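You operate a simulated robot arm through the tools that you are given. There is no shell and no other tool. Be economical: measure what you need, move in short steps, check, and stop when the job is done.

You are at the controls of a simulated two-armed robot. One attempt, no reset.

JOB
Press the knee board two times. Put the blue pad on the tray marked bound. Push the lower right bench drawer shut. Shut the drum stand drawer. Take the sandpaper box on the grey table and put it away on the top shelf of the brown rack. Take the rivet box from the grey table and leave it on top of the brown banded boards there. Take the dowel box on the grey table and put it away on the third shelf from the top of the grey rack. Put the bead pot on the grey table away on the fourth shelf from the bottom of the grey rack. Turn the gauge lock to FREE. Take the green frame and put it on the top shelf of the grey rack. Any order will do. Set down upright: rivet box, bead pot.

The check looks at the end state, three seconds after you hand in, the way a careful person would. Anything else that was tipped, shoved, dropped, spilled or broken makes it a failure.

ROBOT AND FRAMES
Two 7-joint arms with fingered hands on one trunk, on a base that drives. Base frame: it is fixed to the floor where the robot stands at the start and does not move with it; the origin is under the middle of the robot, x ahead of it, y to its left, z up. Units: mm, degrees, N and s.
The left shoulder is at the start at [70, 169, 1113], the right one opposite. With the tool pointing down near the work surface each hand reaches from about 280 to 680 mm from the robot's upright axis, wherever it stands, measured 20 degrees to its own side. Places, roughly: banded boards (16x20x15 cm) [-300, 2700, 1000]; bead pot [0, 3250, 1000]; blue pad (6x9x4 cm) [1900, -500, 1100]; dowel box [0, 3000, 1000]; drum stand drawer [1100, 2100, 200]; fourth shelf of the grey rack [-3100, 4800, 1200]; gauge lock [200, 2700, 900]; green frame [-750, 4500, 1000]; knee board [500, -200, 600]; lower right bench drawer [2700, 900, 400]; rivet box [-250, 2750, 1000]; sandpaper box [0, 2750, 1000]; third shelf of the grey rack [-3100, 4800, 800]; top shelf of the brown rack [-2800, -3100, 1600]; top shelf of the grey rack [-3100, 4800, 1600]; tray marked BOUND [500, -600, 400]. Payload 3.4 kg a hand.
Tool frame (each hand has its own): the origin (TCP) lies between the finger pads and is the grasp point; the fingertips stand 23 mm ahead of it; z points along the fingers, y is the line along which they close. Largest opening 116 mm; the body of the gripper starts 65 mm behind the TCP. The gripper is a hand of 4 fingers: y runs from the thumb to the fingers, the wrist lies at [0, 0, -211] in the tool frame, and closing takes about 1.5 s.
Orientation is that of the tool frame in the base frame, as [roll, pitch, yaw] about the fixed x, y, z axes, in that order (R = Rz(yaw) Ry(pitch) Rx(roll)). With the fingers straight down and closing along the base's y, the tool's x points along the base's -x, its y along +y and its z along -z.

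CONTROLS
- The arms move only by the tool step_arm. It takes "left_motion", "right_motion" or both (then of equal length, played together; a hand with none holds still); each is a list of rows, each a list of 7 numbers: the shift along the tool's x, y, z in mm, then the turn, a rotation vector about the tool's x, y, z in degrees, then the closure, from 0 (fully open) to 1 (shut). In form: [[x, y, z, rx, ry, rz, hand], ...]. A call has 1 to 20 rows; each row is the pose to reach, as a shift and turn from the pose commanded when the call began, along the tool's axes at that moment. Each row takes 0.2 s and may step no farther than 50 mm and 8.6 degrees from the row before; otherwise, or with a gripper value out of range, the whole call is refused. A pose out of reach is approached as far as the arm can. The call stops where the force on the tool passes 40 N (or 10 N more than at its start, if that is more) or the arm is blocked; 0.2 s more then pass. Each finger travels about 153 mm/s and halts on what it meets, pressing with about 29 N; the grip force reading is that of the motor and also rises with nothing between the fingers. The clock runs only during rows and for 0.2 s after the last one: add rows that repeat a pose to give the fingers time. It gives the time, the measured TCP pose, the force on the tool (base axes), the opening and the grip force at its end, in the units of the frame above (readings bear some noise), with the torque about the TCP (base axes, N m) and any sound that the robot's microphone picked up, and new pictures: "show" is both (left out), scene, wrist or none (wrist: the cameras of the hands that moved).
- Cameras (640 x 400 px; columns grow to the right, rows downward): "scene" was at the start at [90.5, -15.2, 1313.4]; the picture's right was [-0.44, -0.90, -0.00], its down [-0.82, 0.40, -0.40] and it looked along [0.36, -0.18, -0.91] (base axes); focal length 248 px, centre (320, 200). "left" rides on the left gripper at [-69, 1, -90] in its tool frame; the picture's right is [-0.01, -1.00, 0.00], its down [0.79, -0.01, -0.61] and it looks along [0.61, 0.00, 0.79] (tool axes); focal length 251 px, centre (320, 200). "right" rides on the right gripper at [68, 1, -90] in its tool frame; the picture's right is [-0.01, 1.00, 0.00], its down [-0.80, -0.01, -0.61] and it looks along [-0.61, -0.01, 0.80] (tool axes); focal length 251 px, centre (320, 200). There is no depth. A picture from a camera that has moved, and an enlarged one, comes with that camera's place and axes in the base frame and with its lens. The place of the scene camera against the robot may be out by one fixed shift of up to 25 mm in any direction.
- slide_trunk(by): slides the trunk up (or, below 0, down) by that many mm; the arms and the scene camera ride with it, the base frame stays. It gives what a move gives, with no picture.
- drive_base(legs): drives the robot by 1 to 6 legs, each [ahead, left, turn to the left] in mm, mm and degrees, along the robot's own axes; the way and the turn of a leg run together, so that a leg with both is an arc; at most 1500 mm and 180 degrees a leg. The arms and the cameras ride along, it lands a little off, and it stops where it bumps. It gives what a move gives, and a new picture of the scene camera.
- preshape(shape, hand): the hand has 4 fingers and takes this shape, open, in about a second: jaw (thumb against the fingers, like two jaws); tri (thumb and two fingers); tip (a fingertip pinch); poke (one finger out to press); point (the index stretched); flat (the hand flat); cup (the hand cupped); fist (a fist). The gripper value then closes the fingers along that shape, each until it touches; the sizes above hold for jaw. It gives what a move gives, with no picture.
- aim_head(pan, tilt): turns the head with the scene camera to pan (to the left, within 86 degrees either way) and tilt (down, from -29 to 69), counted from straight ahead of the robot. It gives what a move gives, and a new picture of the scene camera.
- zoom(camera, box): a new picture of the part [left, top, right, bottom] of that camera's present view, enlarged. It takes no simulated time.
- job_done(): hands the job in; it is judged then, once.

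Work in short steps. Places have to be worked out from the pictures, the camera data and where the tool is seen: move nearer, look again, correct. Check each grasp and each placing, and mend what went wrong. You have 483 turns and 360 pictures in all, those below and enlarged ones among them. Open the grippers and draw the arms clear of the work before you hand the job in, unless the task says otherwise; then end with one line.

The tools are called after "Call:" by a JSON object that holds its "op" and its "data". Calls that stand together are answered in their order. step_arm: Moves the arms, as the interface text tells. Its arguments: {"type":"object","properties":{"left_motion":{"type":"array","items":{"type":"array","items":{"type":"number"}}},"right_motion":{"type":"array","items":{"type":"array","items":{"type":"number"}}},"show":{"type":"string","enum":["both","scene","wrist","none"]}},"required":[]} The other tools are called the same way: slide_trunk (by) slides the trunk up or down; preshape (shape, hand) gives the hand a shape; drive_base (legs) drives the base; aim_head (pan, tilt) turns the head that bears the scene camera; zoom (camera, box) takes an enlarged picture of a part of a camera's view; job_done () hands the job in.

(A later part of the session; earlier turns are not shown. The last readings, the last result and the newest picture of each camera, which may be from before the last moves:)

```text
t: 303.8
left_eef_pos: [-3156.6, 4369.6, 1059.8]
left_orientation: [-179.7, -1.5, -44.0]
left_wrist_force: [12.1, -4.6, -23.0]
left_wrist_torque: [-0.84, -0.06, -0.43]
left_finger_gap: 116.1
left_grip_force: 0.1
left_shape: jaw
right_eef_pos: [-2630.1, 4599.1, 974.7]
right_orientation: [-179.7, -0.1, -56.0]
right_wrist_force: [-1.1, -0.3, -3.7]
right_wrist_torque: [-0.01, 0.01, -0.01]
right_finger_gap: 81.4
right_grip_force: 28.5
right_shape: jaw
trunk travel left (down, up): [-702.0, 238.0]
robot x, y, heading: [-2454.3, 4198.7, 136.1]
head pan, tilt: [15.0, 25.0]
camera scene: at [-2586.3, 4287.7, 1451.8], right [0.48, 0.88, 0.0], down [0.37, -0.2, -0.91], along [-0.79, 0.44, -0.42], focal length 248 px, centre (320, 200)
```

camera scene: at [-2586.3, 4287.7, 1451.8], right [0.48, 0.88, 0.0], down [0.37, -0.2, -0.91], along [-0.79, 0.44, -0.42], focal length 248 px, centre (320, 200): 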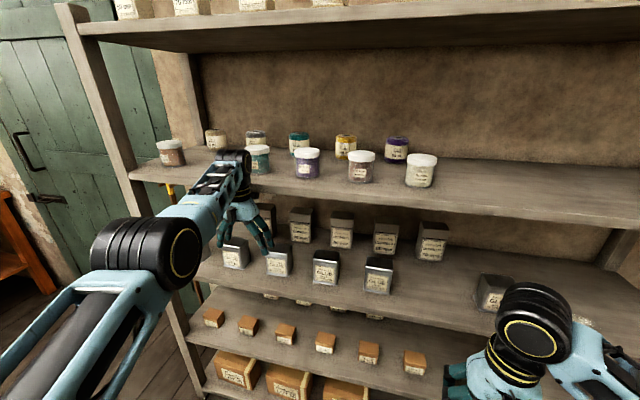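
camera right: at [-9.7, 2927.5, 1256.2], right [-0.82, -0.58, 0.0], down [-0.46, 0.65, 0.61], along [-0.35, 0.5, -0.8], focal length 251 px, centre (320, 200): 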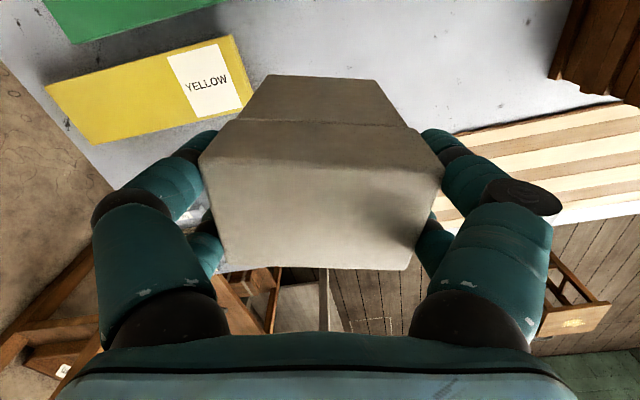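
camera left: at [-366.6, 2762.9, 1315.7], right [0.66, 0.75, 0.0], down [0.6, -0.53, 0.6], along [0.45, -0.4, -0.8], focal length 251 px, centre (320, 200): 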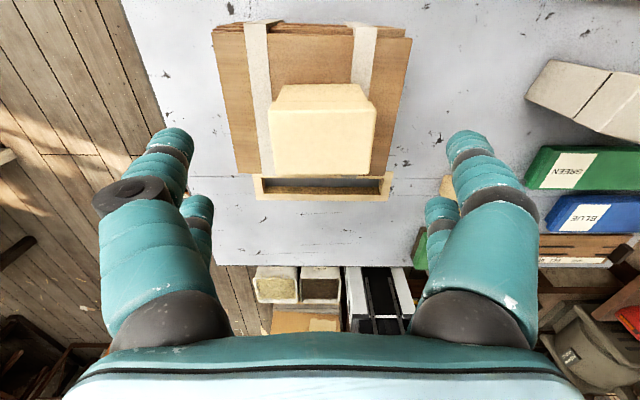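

The left wrist is lodged under the second shelf's front edge; the pots look undisturbed. I'll lower it 30 and back the base straight away.

Call:
{"op": "step_arm", "data": {"left_motion": [[0, 0, 15, 0, 0, 0, 0], [0, 0, 30, 0, 0, 0, 0]], "show": "none"}}

Call:
{"op": "drive_base", "data": {"legs": [[-350, 0, 0]]}}

```text
t: 304.4
left_eef_pos: [-3158.8, 4370.9, 1034.4]
left_orientation: [-179.7, -1.3, -43.9]
left_wrist_force: [-0.3, 0.0, 0.6]
left_wrist_torque: [-0.01, 0.0, 0.01]
left_finger_gap: 116.3
left_grip_force: 0.2
left_shape: jaw
left hand out of reach, approached as far as the arm can: row 2
right_eef_pos: [-2629.9, 4599.0, 974.7]
right_orientation: [-179.9, -0.1, -56.1]
right_wrist_force: [-0.8, -0.6, -3.5]
right_wrist_torque: [0.01, -0.03, -0.02]
right_finger_gap: 81.2
right_grip_force: 28.7
right_shape: jaw
trunk travel left (down, up): [-702.0, 238.0]
robot x, y, heading: [-2457.7, 4196.9, 136.1]
head pan, tilt: [15.0, 25.0]
```

```text
t: 306.7
left_eef_pos: [-2902.6, 4127.2, 1033.3]
left_orientation: [-179.8, -1.5, -44.2]
left_wrist_force: [0.4, -0.7, 0.4]
left_wrist_torque: [-0.01, -0.03, 0.0]
left_finger_gap: 115.9
left_grip_force: 0.1
left_shape: jaw
right_eef_pos: [-2374.5, 4354.3, 974.7]
right_orientation: [-179.9, -0.1, -56.3]
right_wrist_force: [-0.2, 0.2, -4.3]
right_wrist_torque: [-0.01, -0.03, -0.02]
right_finger_gap: 81.3
right_grip_force: 28.7
right_shape: jaw
trunk travel left (down, up): [-702.0, 238.0]
robot x, y, heading: [-2198.7, 3950.1, 135.8]
head pan, tilt: [15.0, 25.0]
camera scene: at [-2330.2, 4042.4, 1452.1], right [0.49, 0.87, 0.0], down [0.37, -0.21, -0.91], along [-0.79, 0.44, -0.42], focal length 248 px, centre (320, 200)
```

scene: 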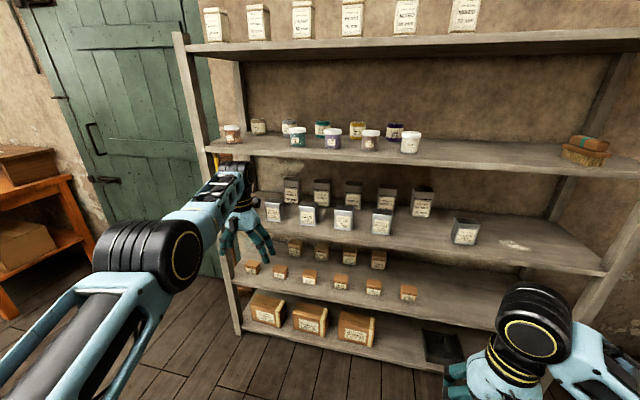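

The rack is intact. Here in free space I'll try folding the left arm with a combined up-and-back move.

Call:
{"op": "step_arm", "data": {"left_motion": [[0, 0, -40, 0, 0, 0, 0], [0, 0, -80, 0, 0, 0, 0], [20, 0, -120, 0, 0, 0, 0], [50, 0, -150, 0, 0, 0, 0], [90, 0, -170, 0, 0, 0, 0], [130, 0, -180, 0, 0, 0, 0], [170, 0, -180, 0, 0, 0, 0]], "show": "none"}}

```text
t: 308.3
left_eef_pos: [-2874.9, 4090.0, 1206.1]
left_orientation: [-179.9, -1.4, -44.1]
left_wrist_force: [-0.9, 0.4, 0.1]
left_wrist_torque: [0.0, -0.02, -0.04]
left_finger_gap: 115.8
left_grip_force: 0.1
left_shape: jaw
left hand out of reach, approached as far as the arm can: row 1, 2, 3, 4, 5, 6, 7
right_eef_pos: [-2373.7, 4352.3, 976.3]
right_orientation: [-180.0, 0.0, -56.3]
right_wrist_force: [0.8, 0.5, -3.1]
right_wrist_torque: [-0.01, 0.0, -0.02]
right_finger_gap: 81.2
right_grip_force: 29.0
right_shape: jaw
trunk travel left (down, up): [-702.0, 238.0]
robot x, y, heading: [-2197.7, 3953.0, 136.0]
head pan, tilt: [15.0, 25.0]
```

Call:
{"op": "step_arm", "data": {"left_motion": [[10, -45, 0, 0, 0, 0, 0], [20, -90, 0, 0, 0, 0, 0], [30, -135, 0, 0, 0, 0, 0], [40, -180, 0, 0, 0, 0, 0], [60, -220, 0, 0, 0, 0, 0], [80, -260, 0, 0, 0, 0, 0], [100, -290, 0, 0, 0, 0, 0]], "show": "none"}}

```text
t: 309.9
left_eef_pos: [-2634.8, 4308.0, 1215.7]
left_orientation: [-179.9, -1.3, -44.1]
left_wrist_force: [0.6, -1.0, 0.7]
left_wrist_torque: [0.0, 0.01, 0.01]
left_finger_gap: 116.1
left_grip_force: 0.2
left_shape: jaw
left hand out of reach, approached as far as the arm can: row 1, 2, 3, 4, 5, 6, 7
right_eef_pos: [-2373.0, 4353.8, 975.0]
right_orientation: [-179.9, -0.2, -56.4]
right_wrist_force: [-0.3, 0.0, -3.8]
right_wrist_torque: [0.0, -0.01, 0.0]
right_finger_gap: 81.3
right_grip_force: 29.2
right_shape: jaw
trunk travel left (down, up): [-702.0, 238.0]
robot x, y, heading: [-2201.2, 3950.2, 136.0]
head pan, tilt: [15.0, 25.0]
```

The reach distance shrank, so the elbow bent. I'll now retract it while moving back left.

Call:
{"op": "step_arm", "data": {"left_motion": [[40, 0, 0, 0, 0, 0, 0], [80, 0, 0, 0, 0, 0, 0], [120, 20, 0, 0, 0, 0, 0], [150, 50, 0, 0, 0, 0, 0], [150, 90, 0, 0, 0, 0, 0], [150, 130, 0, 0, 0, 0, 0], [150, 170, 0, 0, 0, 0, 0], [150, 200, 0, 0, 0, 0, 0]], "show": "none"}}

```text
t: 311.7
left_eef_pos: [-2711.3, 4047.3, 1232.6]
left_orientation: [-179.1, -1.2, -43.8]
left_wrist_force: [-0.4, -0.4, -0.2]
left_wrist_torque: [0.04, -0.04, 0.0]
left_finger_gap: 116.2
left_grip_force: 0.1
left_shape: jaw
left hand out of reach, approached as far as the arm can: row 1, 2, 3, 4, 5, 6, 7, 8
right_eef_pos: [-2374.6, 4351.4, 976.8]
right_orientation: [-179.7, 0.0, -56.2]
right_wrist_force: [1.2, -0.9, -2.7]
right_wrist_torque: [-0.03, -0.02, -0.02]
right_finger_gap: 81.0
right_grip_force: 29.1
right_shape: jaw
trunk travel left (down, up): [-702.0, 238.0]
robot x, y, heading: [-2203.6, 3948.9, 135.7]
head pan, tilt: [15.0, 25.0]
```

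The left arm is folded again. Now I'll square the dowel box to the shelf with a slight 14° forward tilt, raise it 35, and drive 520 toward the gap on the third shelf.

Call:
{"op": "step_arm", "data": {"right_motion": [[0, 0, -12, 0, -5, -4, 1], [0, 0, -24, 0, -10, -8, 1], [0, 0, -35, 0, -14, -12, 1]], "show": "none"}}

Call:
{"op": "drive_base", "data": {"legs": [[520, 12, 0]]}}

Call:
{"op": "zoom", "data": {"camera": "right", "box": [0, 0, 640, 400]}}

```text
t: 312.5
left_eef_pos: [-2709.2, 4050.2, 1233.0]
left_orientation: [-179.0, -1.1, -44.1]
left_wrist_force: [-0.3, 0.4, 0.6]
left_wrist_torque: [-0.02, -0.02, 0.02]
left_finger_gap: 115.9
left_grip_force: 0.0
left_shape: jaw
right_eef_pos: [-2373.1, 4353.0, 1011.4]
right_orientation: [-178.4, 13.9, -43.9]
right_wrist_force: [-0.1, 0.0, -4.0]
right_wrist_torque: [-0.03, -0.07, 0.03]
right_finger_gap: 81.4
right_grip_force: 28.9
right_shape: jaw
trunk travel left (down, up): [-702.0, 238.0]
robot x, y, heading: [-2199.1, 3951.7, 136.0]
head pan, tilt: [15.0, 25.0]
```

```text
t: 315.5
left_eef_pos: [-3086.8, 4405.0, 1232.7]
left_orientation: [-179.0, -1.2, -44.3]
left_wrist_force: [-0.2, -0.2, -0.7]
left_wrist_torque: [-0.02, -0.01, -0.01]
left_finger_gap: 115.9
left_grip_force: 0.0
left_shape: jaw
right_eef_pos: [-2747.6, 4706.1, 1010.1]
right_orientation: [-178.4, 13.8, -44.5]
right_wrist_force: [0.8, 0.2, -2.8]
right_wrist_torque: [-0.01, -0.07, -0.03]
right_finger_gap: 81.5
right_grip_force: 29.5
right_shape: jaw
trunk travel left (down, up): [-702.0, 238.0]
robot x, y, heading: [-2570.2, 4300.8, 135.4]
head pan, tilt: [15.0, 25.0]
camera scene: at [-2705.8, 4393.4, 1452.3], right [0.49, 0.87, 0.0], down [0.37, -0.21, -0.91], along [-0.79, 0.45, -0.42], focal length 248 px, centre (320, 200)
```

scene: 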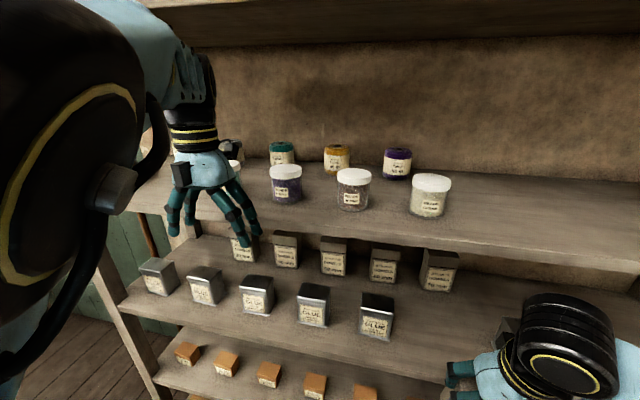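

```text
1.00 times, centred on (320, 200) of right (not enlarged: the box is as wide or as high as the picture)
camera zoom: at [-2686.0, 4642.0, 1081.6], right [-0.71, -0.7, -0.02], down [-0.45, 0.43, 0.78], along [-0.54, 0.57, -0.63], focal length 251 px, centre (320, 200)
```

zoom: 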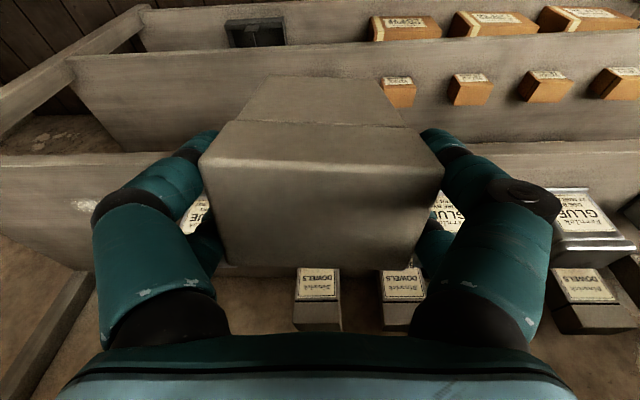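

To find the shelf height I'll use parallax: drive 60 ahead and see how far the third shelf's front edge shifts in the wrist view.

Call:
{"op": "drive_base", "data": {"legs": [[60, 0, 0]]}}

Call:
{"op": "zoom", "data": {"camera": "right", "box": [0, 0, 640, 400]}}

```text
t: 316.5
left_eef_pos: [-3125.7, 4443.2, 1235.5]
left_orientation: [-178.9, -1.1, -44.4]
left_wrist_force: [-0.1, -0.2, -0.3]
left_wrist_torque: [0.0, 0.01, -0.03]
left_finger_gap: 116.0
left_grip_force: 0.0
left_shape: jaw
right_eef_pos: [-2786.2, 4744.4, 1011.0]
right_orientation: [-178.3, 13.9, -44.5]
right_wrist_force: [0.5, -0.1, -3.8]
right_wrist_torque: [-0.02, -0.02, -0.01]
right_finger_gap: 81.2
right_grip_force: 29.1
right_shape: jaw
trunk travel left (down, up): [-702.0, 238.0]
robot x, y, heading: [-2616.9, 4343.5, 135.4]
head pan, tilt: [15.0, 25.0]
camera scene: at [-2744.4, 4431.4, 1452.8], right [0.49, 0.87, 0.0], down [0.37, -0.21, -0.91], along [-0.79, 0.45, -0.42], focal length 248 px, centre (320, 200)
```

scene: 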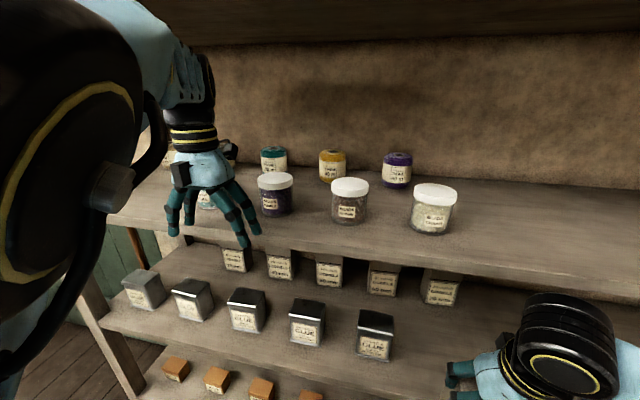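

```text
1.00 times, centred on (320, 200) of right (not enlarged: the box is as wide or as high as the picture)
camera zoom: at [-2725.0, 4680.7, 1082.7], right [-0.71, -0.7, -0.02], down [-0.45, 0.43, 0.78], along [-0.54, 0.57, -0.62], focal length 251 px, centre (320, 200)
```

zoom: 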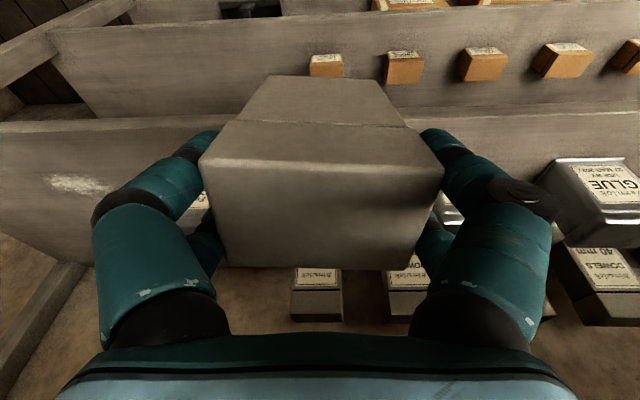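

The parallax gives shelf top S≈820 and front edge at e≈5377. I'll lower to TCP z≈958, add 5° of tilt so the wrist stays outside the upper shelf, then drive 85 in.

Call:
{"op": "step_arm", "data": {"right_motion": [[4, 0, 17, 0, -2, 0, 1], [8, 0, 34, 0, -4, 0, 1], [12, 0, 51, 0, -5, 0, 1]], "show": "none"}}

Call:
{"op": "drive_base", "data": {"legs": [[88, 0, 0.6]]}}

Call:
{"op": "zoom", "data": {"camera": "right", "box": [0, 0, 640, 400]}}

```text
t: 317.3
left_eef_pos: [-3127.8, 4447.3, 1232.6]
left_orientation: [-178.7, -1.5, -44.4]
left_wrist_force: [-0.6, 0.0, 0.5]
left_wrist_torque: [-0.03, -0.03, -0.01]
left_finger_gap: 116.0
left_grip_force: 0.0
left_shape: jaw
right_eef_pos: [-2788.7, 4749.1, 957.2]
right_orientation: [-178.4, 18.7, -44.1]
right_wrist_force: [0.2, -1.6, -3.4]
right_wrist_torque: [-0.03, -0.04, 0.02]
right_finger_gap: 81.5
right_grip_force: 29.3
right_shape: jaw
trunk travel left (down, up): [-702.0, 238.0]
robot x, y, heading: [-2618.9, 4341.0, 135.7]
head pan, tilt: [15.0, 25.0]
```

```text
t: 318.4
left_eef_pos: [-3193.3, 4503.1, 1232.9]
left_orientation: [-178.8, -1.2, -43.7]
left_wrist_force: [-0.2, 0.3, 0.0]
left_wrist_torque: [-0.06, -0.01, 0.01]
left_finger_gap: 116.2
left_grip_force: 0.0
left_shape: jaw
right_eef_pos: [-2856.2, 4811.2, 958.0]
right_orientation: [-178.3, 18.7, -43.8]
right_wrist_force: [3.6, -1.2, 6.3]
right_wrist_torque: [-0.48, -0.16, 0.17]
right_finger_gap: 80.4
right_grip_force: 28.8
right_shape: jaw
trunk travel left (down, up): [-702.0, 238.0]
robot x, y, heading: [-2684.0, 4405.2, 135.9]
head pan, tilt: [15.0, 25.0]
camera scene: at [-2812.1, 4496.4, 1452.1], right [0.48, 0.87, 0.0], down [0.37, -0.21, -0.91], along [-0.79, 0.44, -0.42], focal length 248 px, centre (320, 200)
```

scene: 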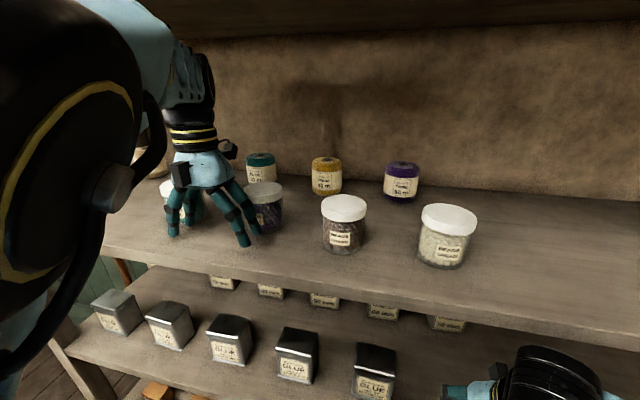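

```text
1.00 times, centred on (320, 200) of right (not enlarged: the box is as wide or as high as the picture)
camera zoom: at [-2789.2, 4743.0, 1021.0], right [-0.7, -0.71, -0.02], down [-0.41, 0.38, 0.83], along [-0.58, 0.59, -0.56], focal length 251 px, centre (320, 200)
```

zoom: 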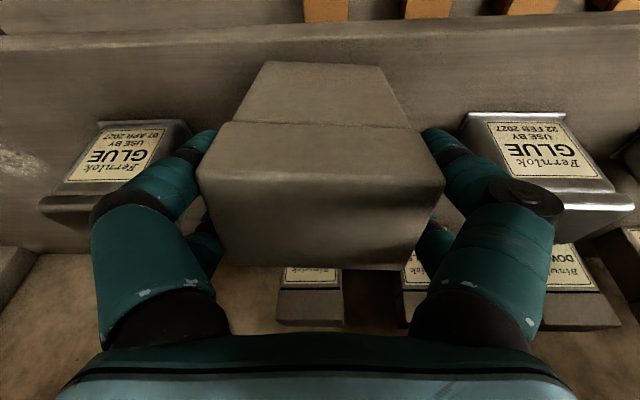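

There's light contact under the dowel box already. But my left hand hovers over the second shelf close to a pot, so I'll check that first.

Call:
{"op": "zoom", "data": {"camera": "scene", "box": [130, 100, 330, 270]}}

Call:
{"op": "zoom", "data": {"camera": "left", "box": [0, 0, 640, 400]}}

```text
2.35 times, centred on (230, 185) of scene
camera zoom: at [-2812.1, 4496.4, 1452.1], right [0.48, 0.87, 0.0], down [0.37, -0.21, -0.91], along [-0.79, 0.44, -0.42], focal length 583 px, centre (532, 235)
```

zoom: 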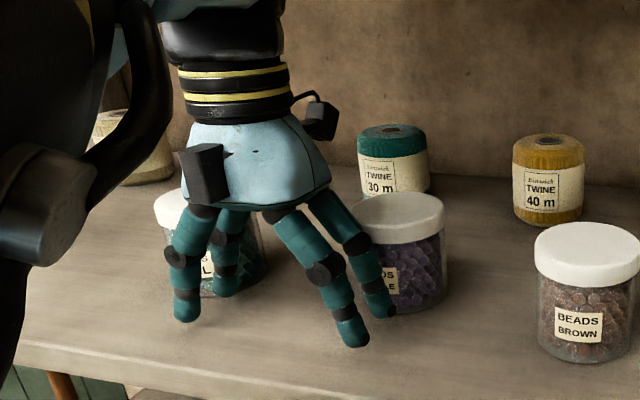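

```text
1.00 times, centred on (320, 200) of left (not enlarged: the box is as wide or as high as the picture)
camera zoom: at [-3245.6, 4549.8, 1320.4], right [0.68, 0.73, 0.02], down [0.56, -0.54, 0.62], along [0.47, -0.42, -0.78], focal length 251 px, centre (320, 200)
```

zoom: 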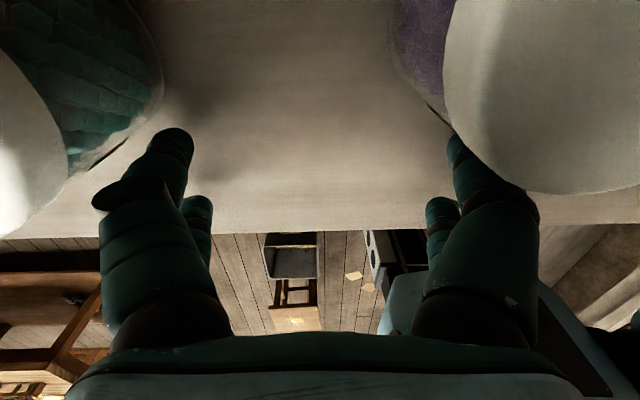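

The left fingers sit between two pots. The safest exit is straight back the way I came: I'll lift the dowel box 10 and reverse 150.

Call:
{"op": "step_arm", "data": {"right_motion": [[-2, 0, -10, 0, 0, 0, 1]], "show": "none"}}

Call:
{"op": "drive_base", "data": {"legs": [[-200, 0, 0]]}}

Call:
{"op": "step_arm", "data": {"left_motion": [[20, 0, -30, 0, 0, 0, 0], [40, 0, -60, 0, 0, 0, 0], [60, 20, -60, 0, 0, 0, 0], [80, 40, -60, 0, 0, 0, 0], [110, 60, -60, 0, 0, 0, 0], [140, 80, -60, 0, 0, 0, 0]], "show": "none"}}

```text
t: 318.8
left_eef_pos: [-3195.0, 4502.2, 1231.8]
left_orientation: [-178.6, -1.2, -43.7]
left_wrist_force: [0.0, 0.3, 0.3]
left_wrist_torque: [0.02, 0.03, 0.02]
left_finger_gap: 115.9
left_grip_force: 0.1
left_shape: jaw
right_eef_pos: [-2855.2, 4808.9, 968.4]
right_orientation: [-178.2, 18.8, -43.8]
right_wrist_force: [-0.2, -0.5, -2.5]
right_wrist_torque: [-0.05, -0.02, 0.01]
right_finger_gap: 80.5
right_grip_force: 28.8
right_shape: jaw
trunk travel left (down, up): [-702.0, 238.0]
robot x, y, heading: [-2681.9, 4402.0, 136.2]
head pan, tilt: [15.0, 25.0]
```

```text
t: 320.4
left_eef_pos: [-3046.9, 4361.5, 1232.7]
left_orientation: [-178.8, -1.4, -43.7]
left_wrist_force: [-0.7, -0.5, -0.5]
left_wrist_torque: [-0.03, -0.01, -0.01]
left_finger_gap: 116.1
left_grip_force: 0.1
left_shape: jaw
right_eef_pos: [-2709.6, 4668.1, 967.9]
right_orientation: [-178.4, 18.8, -43.9]
right_wrist_force: [1.0, 1.2, -3.8]
right_wrist_torque: [-0.05, -0.07, 0.01]
right_finger_gap: 80.3
right_grip_force: 29.2
right_shape: jaw
trunk travel left (down, up): [-702.0, 238.0]
robot x, y, heading: [-2535.2, 4263.8, 135.8]
head pan, tilt: [15.0, 25.0]
camera scene: at [-2666.6, 4355.3, 1452.0], right [0.48, 0.87, 0.0], down [0.37, -0.21, -0.91], along [-0.79, 0.44, -0.42], focal length 248 px, centre (320, 200)
```

scene: 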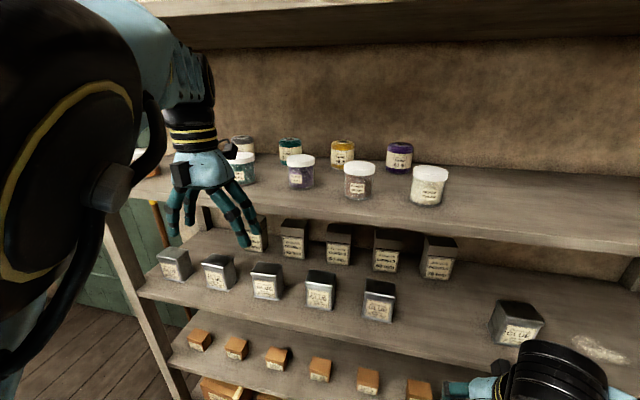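

```text
t: 321.8
left_eef_pos: [-3024.0, 4200.7, 1298.6]
left_orientation: [-178.7, -1.3, -43.7]
left_wrist_force: [0.7, 0.4, -0.5]
left_wrist_torque: [0.01, 0.02, -0.02]
left_finger_gap: 116.1
left_grip_force: 0.2
left_shape: jaw
left hand out of reach, approached as far as the arm can: row 3, 4, 5, 6
right_eef_pos: [-2708.8, 4666.8, 968.2]
right_orientation: [-178.3, 18.9, -43.8]
right_wrist_force: [0.4, 0.1, -2.2]
right_wrist_torque: [0.0, -0.05, 0.04]
right_finger_gap: 80.7
right_grip_force: 29.0
right_shape: jaw
trunk travel left (down, up): [-702.0, 238.0]
robot x, y, heading: [-2535.6, 4264.3, 135.8]
head pan, tilt: [15.0, 25.0]
```

Pots are undisturbed and the left hand is tucked. I'll drive back in 200 with the dowel box.

Call:
{"op": "drive_base", "data": {"legs": [[205, 0, 0]]}}

Call:
{"op": "step_arm", "data": {"right_motion": [[1, 0, 4, 0, 0, 0, 1], [2, 0, 8, 0, 0, 0, 1], [3, 0, 12, 0, 0, 0, 1], [4, 0, 16, 0, 0, 0, 1], [5, 0, 20, 0, 0, 0, 1], [6, 0, 24, 0, 0, 0, 1]], "show": "wrist"}}

```text
t: 323.4
left_eef_pos: [-3171.6, 4343.6, 1299.2]
left_orientation: [-178.7, -1.3, -43.6]
left_wrist_force: [-0.4, 0.4, -0.9]
left_wrist_torque: [0.01, -0.01, 0.0]
left_finger_gap: 116.1
left_grip_force: 0.1
left_shape: jaw
right_eef_pos: [-2857.8, 4808.5, 968.9]
right_orientation: [-178.4, 18.9, -43.6]
right_wrist_force: [0.4, -1.0, -3.3]
right_wrist_torque: [-0.07, -0.06, -0.01]
right_finger_gap: 80.7
right_grip_force: 29.0
right_shape: jaw
trunk travel left (down, up): [-702.0, 238.0]
robot x, y, heading: [-2684.3, 4406.2, 136.2]
head pan, tilt: [15.0, 25.0]
camera scene: at [-2813.7, 4496.4, 1452.4], right [0.48, 0.88, 0.0], down [0.37, -0.2, -0.91], along [-0.79, 0.44, -0.42], focal length 248 px, centre (320, 200)
```

scene: 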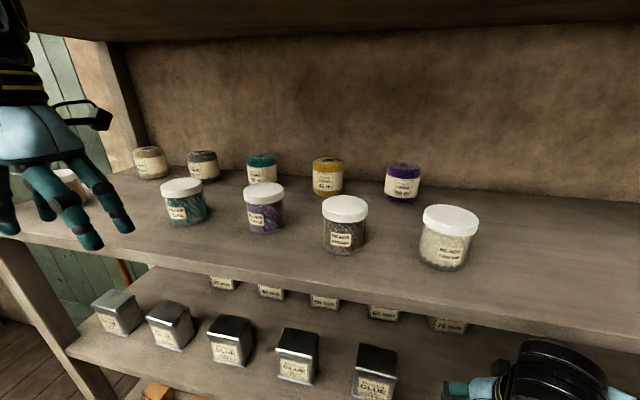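

```text
t: 324.5
left_eef_pos: [-3170.2, 4341.2, 1299.3]
left_orientation: [-178.4, -1.1, -43.6]
left_wrist_force: [-0.3, -0.2, 0.3]
left_wrist_torque: [-0.03, -0.03, 0.0]
left_finger_gap: 116.0
left_grip_force: 0.1
left_shape: jaw
right_eef_pos: [-2859.6, 4812.3, 956.5]
right_orientation: [-178.4, 19.9, -43.7]
right_wrist_force: [8.4, -0.3, 34.2]
right_wrist_torque: [-0.67, -0.24, 0.17]
right_finger_gap: 80.6
right_grip_force: 28.9
right_shape: jaw
trunk travel left (down, up): [-702.0, 238.0]
robot x, y, heading: [-2684.5, 4406.4, 136.2]
head pan, tilt: [15.0, 25.0]
stopped in row 5 (right hand): the force on the tool passed its limit at 47 N (the readings are from after the stop); the commanded pose is now the measured one
camera right: at [-2791.3, 4744.2, 1018.3], right [-0.7, -0.71, -0.02], down [-0.4, 0.37, 0.84], along [-0.59, 0.6, -0.54], focal length 251 px, centre (320, 200)
```

right: 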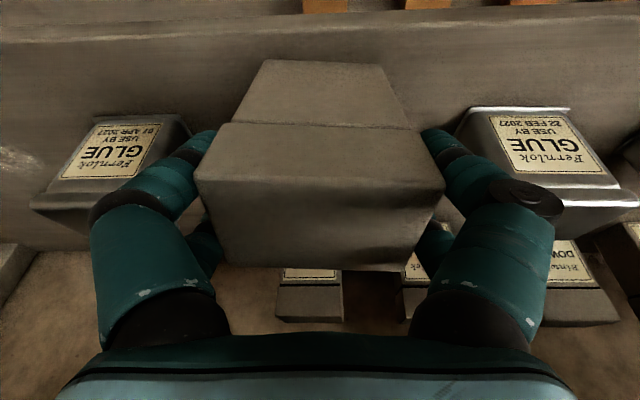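

The box is down on its near-bottom edge about 15 mm inside the shelf front, between the tins. I'll release gradually so it settles flat, opening only slightly because of the tins.

Call:
{"op": "step_arm", "data": {"right_motion": [[0, 0, 0, 0, 0, 0, 0.36], [0, 0, 0, 0, 0, 0, 0.33], [0, 0, 0, 0, 0, 0, 0.3], [0, 0, 0, 0, 0, 0, 0.27], [0, 0, 0, 0, 0, 0, 0.24], [0, 0, 0, 0, 0, 0, 0.21], [0, 0, 0, 0, 0, 0, 0.19]], "show": "wrist"}}

```text
t: 326.1
left_eef_pos: [-3171.6, 4343.7, 1299.0]
left_orientation: [-178.6, -1.3, -43.6]
left_wrist_force: [-0.2, -0.3, -0.3]
left_wrist_torque: [0.03, -0.02, 0.03]
left_finger_gap: 115.9
left_grip_force: 0.0
left_shape: jaw
right_eef_pos: [-2859.6, 4812.8, 953.5]
right_orientation: [-178.4, 19.4, -43.9]
right_wrist_force: [-0.1, 0.5, -0.9]
right_wrist_torque: [0.02, -0.03, -0.02]
right_finger_gap: 94.0
right_grip_force: 0.1
right_shape: jaw
trunk travel left (down, up): [-702.0, 238.0]
robot x, y, heading: [-2682.6, 4405.4, 136.0]
head pan, tilt: [15.0, 25.0]
camera right: at [-2793.0, 4745.7, 1015.4], right [-0.7, -0.71, -0.02], down [-0.4, 0.37, 0.84], along [-0.59, 0.6, -0.55], focal length 251 px, centre (320, 200)
```

right: 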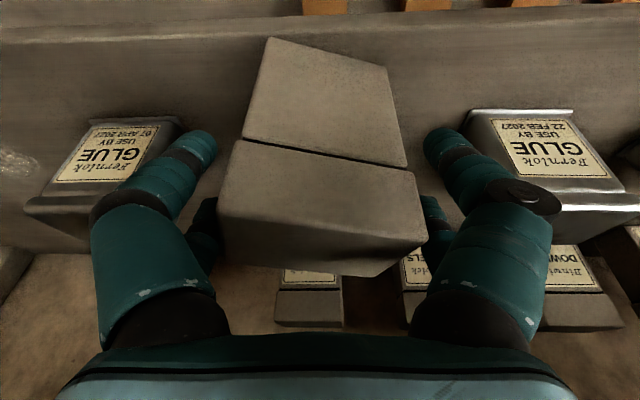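

The box settled flat. I'll withdraw along the tool axis and back off to inspect it.

Call:
{"op": "step_arm", "data": {"right_motion": [[0, 0, -30, 0, 0, 0, 0.19], [0, 0, -65, 0, 0, 0, 0.19], [0, 0, -100, 0, 0, 0, 0.19]], "show": "none"}}

Call:
{"op": "drive_base", "data": {"legs": [[-220, 0, 0]]}}

Call:
{"op": "zoom", "data": {"camera": "right", "box": [0, 0, 640, 400]}}

```text
t: 326.9
left_eef_pos: [-3171.2, 4342.2, 1299.0]
left_orientation: [-178.6, -1.3, -43.6]
left_wrist_force: [0.8, 0.9, 0.1]
left_wrist_torque: [0.01, -0.01, 0.01]
left_finger_gap: 116.2
left_grip_force: 0.1
left_shape: jaw
right_eef_pos: [-2837.3, 4787.0, 1048.4]
right_orientation: [-178.4, 19.4, -43.9]
right_wrist_force: [-0.4, -0.1, 0.0]
right_wrist_torque: [0.03, -0.01, -0.03]
right_finger_gap: 93.9
right_grip_force: 0.2
right_shape: jaw
trunk travel left (down, up): [-702.0, 238.0]
robot x, y, heading: [-2686.0, 4407.4, 136.3]
head pan, tilt: [15.0, 25.0]
```

```text
t: 328.6
left_eef_pos: [-3010.8, 4188.9, 1297.9]
left_orientation: [-178.6, -1.2, -43.4]
left_wrist_force: [0.4, -0.5, -0.1]
left_wrist_torque: [-0.01, 0.0, -0.01]
left_finger_gap: 116.1
left_grip_force: 0.0
left_shape: jaw
right_eef_pos: [-2676.4, 4631.8, 1048.4]
right_orientation: [-178.5, 19.3, -43.6]
right_wrist_force: [-0.1, 0.4, 0.4]
right_wrist_torque: [-0.02, 0.01, 0.02]
right_finger_gap: 93.8
right_grip_force: 0.1
right_shape: jaw
trunk travel left (down, up): [-702.0, 238.0]
robot x, y, heading: [-2529.0, 4253.9, 136.2]
head pan, tilt: [15.0, 25.0]
camera scene: at [-2653.5, 4342.4, 1452.1], right [0.48, 0.88, 0.0], down [0.37, -0.2, -0.91], along [-0.79, 0.44, -0.42], focal length 248 px, centre (320, 200)
```

scene: 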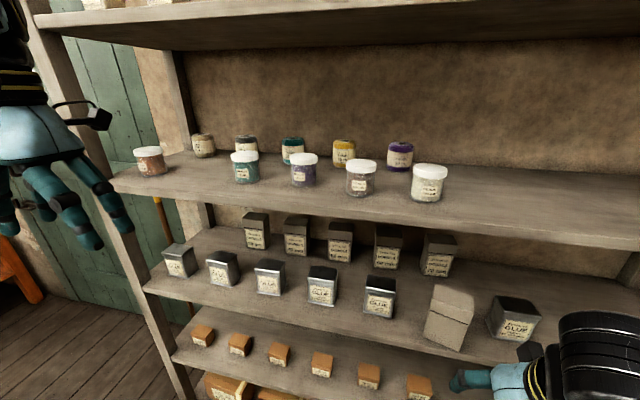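

```text
1.00 times, centred on (320, 200) of right (not enlarged: the box is as wide or as high as the picture)
camera zoom: at [-2609.7, 4564.7, 1109.9], right [-0.7, -0.71, -0.02], down [-0.4, 0.37, 0.84], along [-0.59, 0.6, -0.55], focal length 251 px, centre (320, 200)
```

zoom: 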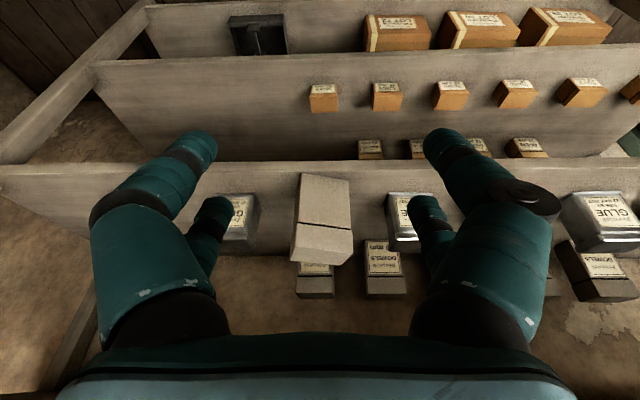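

The dowel box stands fully on the third shelf. Next the green frame: I'll back off, turn right to face the other wall, and look.

Call:
{"op": "drive_base", "data": {"legs": [[-450, 0, 0], [0, 0, -88]]}}

Call:
{"op": "aim_head", "data": {"pan": -15, "tilt": 25}}

```text
t: 335.2
left_eef_pos: [-2265.9, 4416.3, 1298.4]
left_orientation: [-178.6, -1.3, -131.6]
left_wrist_force: [0.1, -0.3, -0.2]
left_wrist_torque: [0.0, 0.0, -0.02]
left_finger_gap: 116.2
left_grip_force: 0.0
left_shape: jaw
right_eef_pos: [-1813.4, 4097.4, 1048.3]
right_orientation: [-178.5, 19.4, -131.9]
right_wrist_force: [-0.2, 0.2, -1.0]
right_wrist_torque: [-0.03, -0.05, -0.04]
right_finger_gap: 93.9
right_grip_force: 0.0
right_shape: jaw
trunk travel left (down, up): [-702.0, 238.0]
robot x, y, heading: [-2185.7, 3933.5, 48.3]
head pan, tilt: [15.0, 25.0]
camera scene: at [-2125.3, 4061.8, 1452.2], right [0.89, -0.45, 0.0], down [-0.19, -0.38, -0.91], along [0.41, 0.81, -0.42], focal length 248 px, centre (320, 200)
```

scene: 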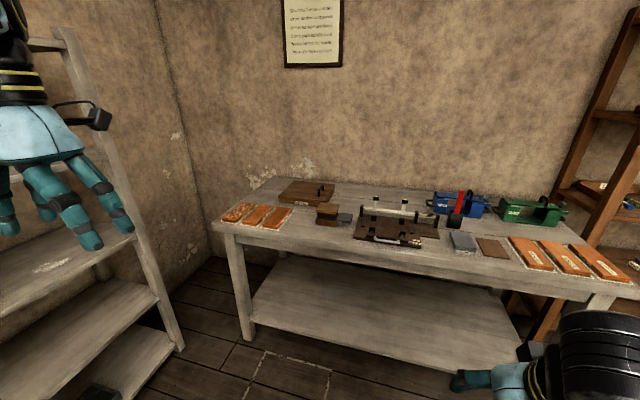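

```text
t: 336.1
left_eef_pos: [-2267.2, 4416.9, 1298.9]
left_orientation: [-178.7, -1.3, -131.5]
left_wrist_force: [-1.1, -0.2, 0.1]
left_wrist_torque: [-0.01, -0.03, 0.01]
left_finger_gap: 116.1
left_grip_force: 0.1
left_shape: jaw
right_eef_pos: [-1812.7, 4096.4, 1048.9]
right_orientation: [-178.5, 19.4, -131.8]
right_wrist_force: [0.2, 0.0, 0.8]
right_wrist_torque: [0.01, 0.01, 0.01]
right_finger_gap: 94.0
right_grip_force: 0.1
right_shape: jaw
trunk travel left (down, up): [-702.0, 238.0]
robot x, y, heading: [-2188.5, 3926.8, 48.3]
head pan, tilt: [-15.0, 25.0]
camera scene: at [-2089.8, 4030.0, 1452.2], right [0.55, -0.84, 0.0], down [-0.35, -0.23, -0.91], along [0.76, 0.5, -0.42], focal length 248 px, centre (320, 200)
```

scene: 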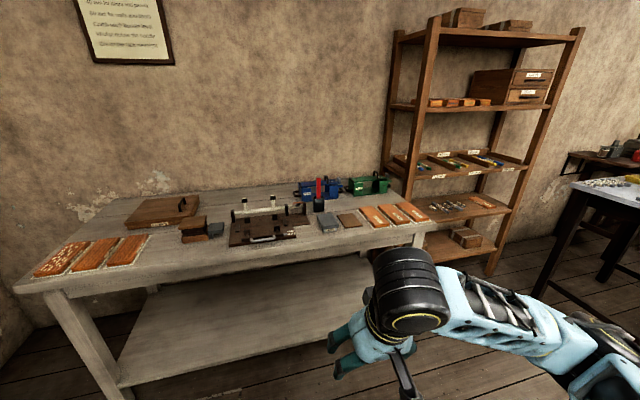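

I see a green item and a blue one at the far right of this bench. I'll zoom in.

Call:
{"op": "zoom", "data": {"camera": "scene", "box": [280, 155, 420, 245]}}

```text
4.44 times, centred on (350, 200) of scene
camera zoom: at [-2089.8, 4030.0, 1452.2], right [0.55, -0.84, 0.0], down [-0.35, -0.23, -0.91], along [0.76, 0.5, -0.42], focal length 1101 px, centre (187, 200)
```

zoom: 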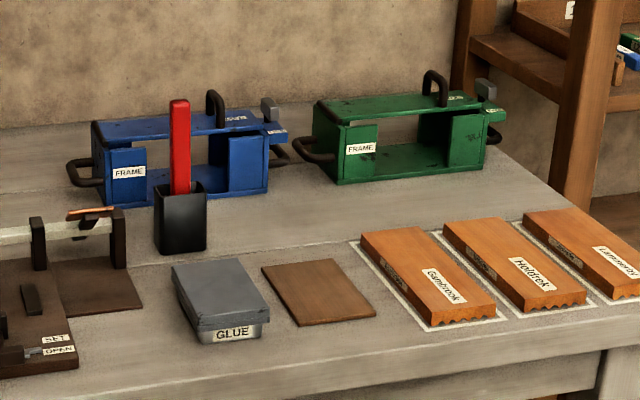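

The green frame has a black arch handle on top and stands at the back right of the bench. I'll approach it around the bench's right front corner.

Call:
{"op": "drive_base", "data": {"legs": [[300, 0, 0], [0, -1000, 0], [450, 0, 40]]}}

Call:
{"op": "aim_head", "data": {"pan": 0, "tilt": 35}}

```text
t: 345.2
left_eef_pos: [-1449.9, 4211.0, 1298.5]
left_orientation: [-178.6, -1.2, -92.2]
left_wrist_force: [0.9, 0.7, 0.1]
left_wrist_torque: [0.0, 0.01, 0.02]
left_finger_gap: 116.2
left_grip_force: 0.0
left_shape: jaw
right_eef_pos: [-895.7, 4252.6, 1048.2]
right_orientation: [-178.5, 19.3, -92.3]
right_wrist_force: [0.2, -0.8, -0.2]
right_wrist_torque: [-0.01, 0.02, 0.0]
right_finger_gap: 94.1
right_grip_force: 0.1
right_shape: jaw
trunk travel left (down, up): [-702.0, 238.0]
robot x, y, heading: [-1082.8, 3885.6, 87.4]
head pan, tilt: [-15.0, 25.0]
camera scene: at [-1063.0, 4035.9, 1452.3], right [0.95, -0.3, 0.0], down [-0.13, -0.4, -0.91], along [0.27, 0.86, -0.42], focal length 248 px, centre (320, 200)
```

scene: 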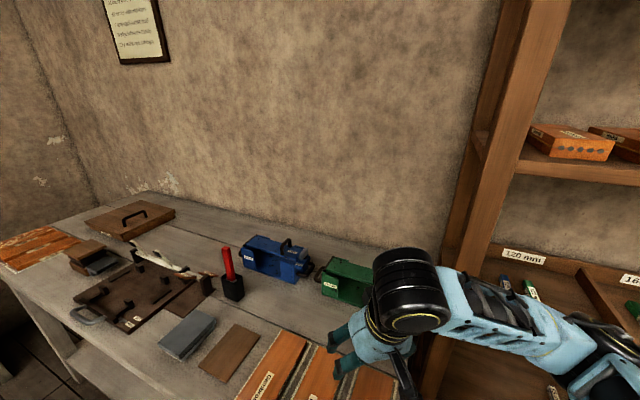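

```text
t: 346.0
left_eef_pos: [-1450.1, 4212.5, 1298.5]
left_orientation: [-178.6, -1.3, -92.2]
left_wrist_force: [0.5, 0.4, 0.1]
left_wrist_torque: [-0.02, 0.0, -0.01]
left_finger_gap: 116.3
left_grip_force: 0.0
left_shape: jaw
right_eef_pos: [-895.5, 4254.2, 1048.3]
right_orientation: [-178.5, 19.4, -92.2]
right_wrist_force: [-0.1, 0.3, 0.5]
right_wrist_torque: [0.03, -0.04, -0.04]
right_finger_gap: 93.9
right_grip_force: 0.0
right_shape: jaw
trunk travel left (down, up): [-702.0, 238.0]
robot x, y, heading: [-1079.4, 3889.9, 87.5]
head pan, tilt: [0.0, 35.0]
camera scene: at [-1086.9, 4037.4, 1436.4], right [1.0, -0.04, 0.0], down [-0.02, -0.57, -0.82], along [0.04, 0.82, -0.57], focal length 248 px, centre (320, 200)
```

scene: 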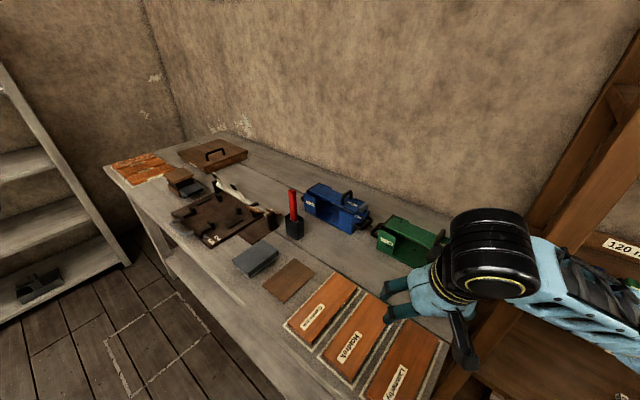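

The frame is near (-828,4520). The best stance is off the bench's right end, so I'll raise the trunk, turn left 26° and sidestep right 340.

Call:
{"op": "slide_trunk", "data": {"by": 200}}

Call:
{"op": "drive_base", "data": {"legs": [[0, 0, 26], [-70, -340, 0]]}}

Call:
{"op": "zoom", "data": {"camera": "right", "box": [0, 0, 640, 400]}}

```text
t: 348.2
left_eef_pos: [-1450.1, 4211.1, 1499.3]
left_orientation: [-178.6, -1.3, -92.1]
left_wrist_force: [0.0, -0.8, 0.5]
left_wrist_torque: [0.01, 0.01, 0.03]
left_finger_gap: 116.0
left_grip_force: 0.2
left_shape: jaw
right_eef_pos: [-895.8, 4253.4, 1247.7]
right_orientation: [-178.5, 19.3, -92.3]
right_wrist_force: [-1.2, -0.4, 0.3]
right_wrist_torque: [-0.01, 0.01, -0.01]
right_finger_gap: 93.9
right_grip_force: 0.0
right_shape: jaw
trunk travel left (down, up): [-902.0, 38.0]
robot x, y, heading: [-1082.5, 3887.4, 87.7]
head pan, tilt: [0.0, 35.0]
```

```text
t: 350.8
left_eef_pos: [-1470.7, 4020.2, 1495.4]
left_orientation: [-178.3, -1.4, -65.8]
left_wrist_force: [-0.9, 0.9, -0.3]
left_wrist_torque: [-0.04, -0.01, 0.03]
left_finger_gap: 115.9
left_grip_force: 0.1
left_shape: jaw
right_eef_pos: [-992.0, 4301.7, 1246.1]
right_orientation: [-178.4, 19.1, -65.9]
right_wrist_force: [-0.7, 0.2, -0.9]
right_wrist_torque: [-0.02, -0.04, 0.0]
right_finger_gap: 94.1
right_grip_force: 0.1
right_shape: jaw
trunk travel left (down, up): [-902.0, 38.0]
robot x, y, heading: [-992.1, 3895.0, 114.0]
head pan, tilt: [0.0, 35.0]
stopped in leg 2: the robot was blocked; the commanded pose is now the measured one
camera scene: at [-1064.3, 4031.9, 1636.0], right [0.91, 0.41, 0.0], down [0.24, -0.53, -0.82], along [-0.33, 0.75, -0.58], focal length 248 px, centre (320, 200)
```

scene: 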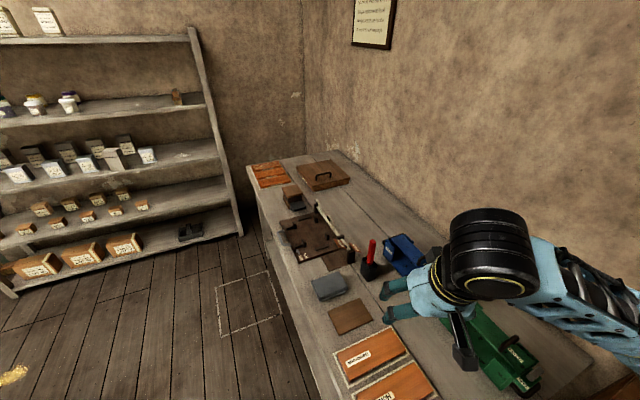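

```text
1.00 times, centred on (320, 200) of right (not enlarged: the box is as wide or as high as the picture)
camera zoom: at [-956.1, 4216.0, 1309.4], right [-0.92, -0.39, -0.02], down [-0.24, 0.5, 0.83], along [-0.32, 0.77, -0.55], focal length 251 px, centre (320, 200)
```

zoom: 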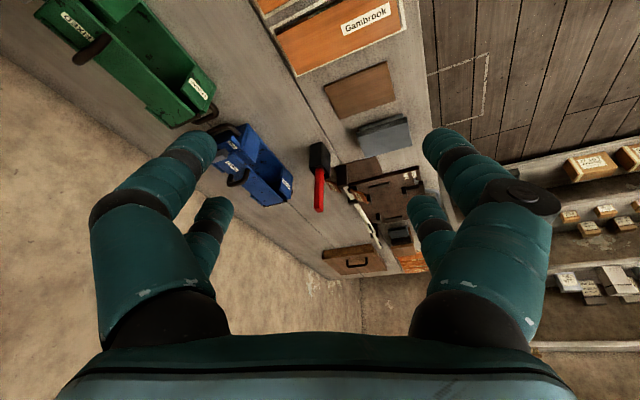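

The base was stopped; I'll look right to see what's there.

Call:
{"op": "aim_head", "data": {"pan": -60, "tilt": 40}}

```text
t: 352.1
left_eef_pos: [-1465.3, 4014.6, 1498.7]
left_orientation: [-178.5, -1.2, -65.9]
left_wrist_force: [0.8, 0.2, 1.1]
left_wrist_torque: [0.02, -0.01, -0.02]
left_finger_gap: 115.8
left_grip_force: 0.0
left_shape: jaw
right_eef_pos: [-987.9, 4298.8, 1249.8]
right_orientation: [-178.5, 19.3, -65.7]
right_wrist_force: [0.8, 0.1, -0.3]
right_wrist_torque: [0.02, 0.01, 0.03]
right_finger_gap: 94.0
right_grip_force: 0.1
right_shape: jaw
trunk travel left (down, up): [-902.0, 38.0]
robot x, y, heading: [-988.2, 3888.6, 114.0]
head pan, tilt: [-60.0, 40.0]
camera scene: at [-973.0, 4014.9, 1629.1], right [0.81, -0.59, 0.0], down [-0.38, -0.52, -0.77], along [0.45, 0.62, -0.64], focal length 248 px, centre (320, 200)
```

scene: 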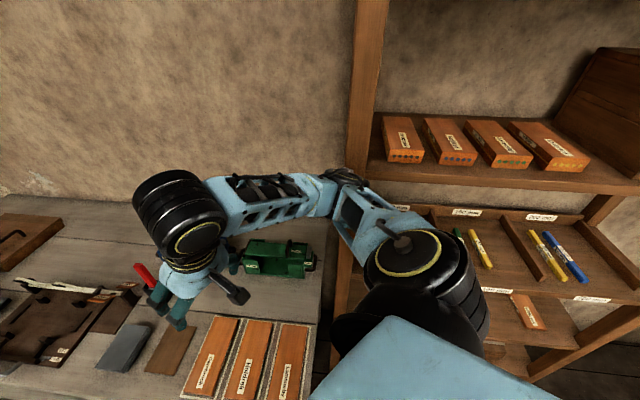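

The right elbow is against a rack post. Better: stand square in front of the bench with the frame straight ahead of my right shoulder. I'll back off, turn to face the wall, then close in.

Call:
{"op": "drive_base", "data": {"legs": [[270, 394, 0], [0, 0, -66], [170, 0, 0]]}}

Call:
{"op": "aim_head", "data": {"pan": -10, "tilt": 45}}

```text
t: 358.9
left_eef_pos: [-1419.5, 4584.6, 1498.7]
left_orientation: [-178.6, -1.0, -132.9]
left_wrist_force: [0.0, -0.6, -0.7]
left_wrist_torque: [0.02, 0.02, -0.01]
left_finger_gap: 115.9
left_grip_force: 0.1
left_shape: jaw
right_eef_pos: [-972.0, 4258.5, 1249.6]
right_orientation: [-178.6, 19.4, -132.9]
right_wrist_force: [-0.6, 0.2, -0.8]
right_wrist_torque: [-0.02, -0.01, -0.01]
right_finger_gap: 93.8
right_grip_force: 0.0
right_shape: jaw
trunk travel left (down, up): [-902.0, 38.0]
robot x, y, heading: [-1346.0, 4100.8, 46.8]
head pan, tilt: [-60.0, 40.0]
camera scene: at [-1246.1, 4126.1, 1629.2], right [-0.23, -0.97, 0.0], down [-0.62, 0.15, -0.77], along [0.75, -0.17, -0.64], focal length 248 px, centre (320, 200)
```

scene: 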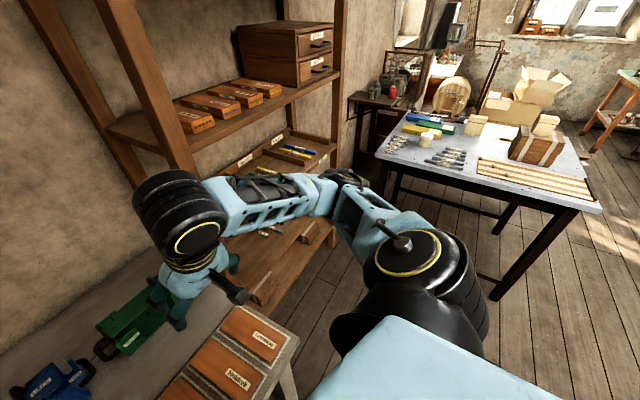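

```text
t: 360.1
left_eef_pos: [-1416.5, 4587.9, 1499.0]
left_orientation: [-178.5, -1.2, -133.0]
left_wrist_force: [-0.2, 0.3, 0.4]
left_wrist_torque: [0.02, 0.01, -0.01]
left_finger_gap: 116.0
left_grip_force: 0.0
left_shape: jaw
right_eef_pos: [-971.0, 4259.4, 1248.4]
right_orientation: [-178.6, 19.3, -132.9]
right_wrist_force: [0.1, -0.2, 0.2]
right_wrist_torque: [0.02, 0.01, 0.02]
right_finger_gap: 94.0
right_grip_force: 0.0
right_shape: jaw
trunk travel left (down, up): [-902.0, 38.0]
robot x, y, heading: [-1347.2, 4100.1, 46.7]
head pan, tilt: [-10.0, 45.0]
camera scene: at [-1261.1, 4197.2, 1621.7], right [0.6, -0.8, 0.0], down [-0.57, -0.42, -0.71], along [0.57, 0.42, -0.71], focal length 248 px, centre (320, 200)
```

scene: 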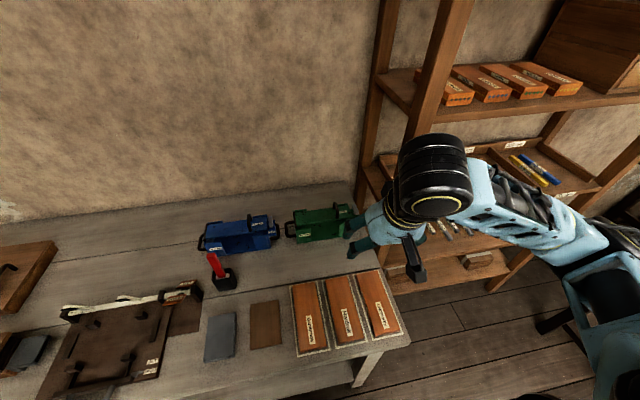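

Now the frame is straight ahead of the right shoulder. I'll drive 75 closer and zoom on the frame to pick the grip.

Call:
{"op": "drive_base", "data": {"legs": [[75, 0, 1]]}}

Call:
{"op": "step_arm", "data": {"right_motion": [[0, -30, 0, 0, 7, 0, 0], [0, -60, 0, 0, 14, 0, 0], [0, -60, 0, 0, 19, 0, 0]], "show": "wrist"}}

Call:
{"op": "zoom", "data": {"camera": "scene", "box": [260, 190, 400, 290]}}

```text
t: 361.1
left_eef_pos: [-1389.1, 4623.2, 1500.3]
left_orientation: [-178.5, -1.1, -131.9]
left_wrist_force: [0.3, 0.4, -0.2]
left_wrist_torque: [0.04, -0.01, 0.02]
left_finger_gap: 115.8
left_grip_force: 0.0
left_shape: jaw
right_eef_pos: [-937.4, 4303.0, 1249.0]
right_orientation: [-178.5, 19.5, -132.0]
right_wrist_force: [-0.6, -0.4, 0.4]
right_wrist_torque: [0.01, 0.01, 0.0]
right_finger_gap: 93.9
right_grip_force: 0.0
right_shape: jaw
trunk travel left (down, up): [-902.0, 38.0]
robot x, y, heading: [-1306.7, 4140.7, 47.5]
head pan, tilt: [-10.0, 45.0]
camera scene: at [-1228.2, 4235.6, 1622.2], right [0.61, -0.79, 0.0], down [-0.56, -0.43, -0.71], along [0.56, 0.43, -0.7], focal length 248 px, centre (320, 200)
```

scene: 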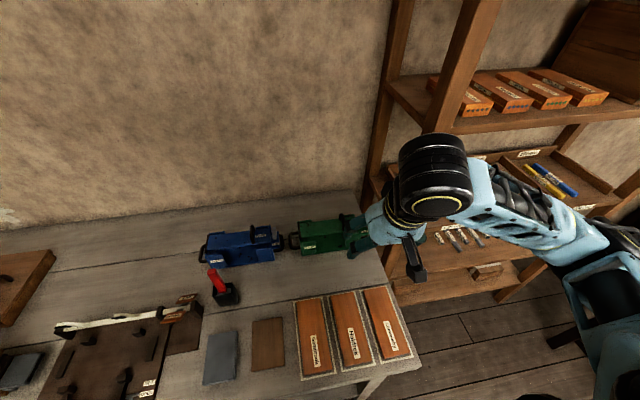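

```text
t: 361.9
left_eef_pos: [-1383.7, 4631.8, 1496.5]
left_orientation: [-178.6, -1.4, -132.1]
left_wrist_force: [-0.2, 0.5, 0.2]
left_wrist_torque: [-0.01, 0.03, 0.02]
left_finger_gap: 116.1
left_grip_force: 0.1
left_shape: jaw
right_eef_pos: [-890.2, 4268.8, 1249.3]
right_orientation: [-178.5, 0.0, -132.6]
right_wrist_force: [0.7, 1.3, -0.7]
right_wrist_torque: [-0.04, 0.0, 0.0]
right_finger_gap: 115.7
right_grip_force: 0.0
right_shape: jaw
trunk travel left (down, up): [-902.0, 38.0]
robot x, y, heading: [-1308.4, 4142.5, 47.7]
head pan, tilt: [-10.0, 45.0]
camera right: at [-937.3, 4220.2, 1338.2], right [-0.73, 0.68, -0.02], down [0.53, 0.59, 0.61], along [0.43, 0.43, -0.79], focal length 251 px, centre (320, 200)
```

right: 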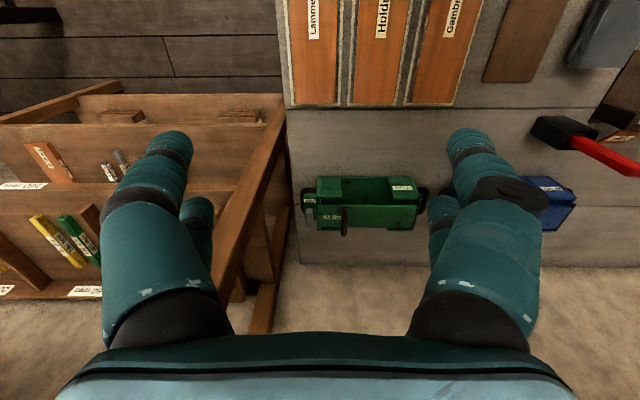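

```text
4.00 times, centred on (330, 240) of scene
camera zoom: at [-1221.5, 4244.1, 1621.1], right [0.61, -0.79, 0.0], down [-0.56, -0.43, -0.7], along [0.56, 0.43, -0.71], focal length 991 px, centre (280, 40)
```

zoom: 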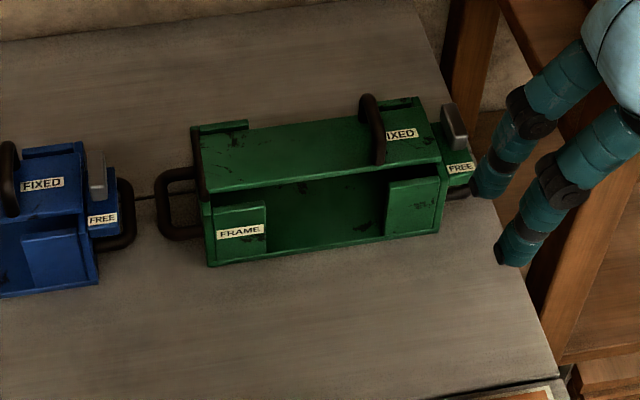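

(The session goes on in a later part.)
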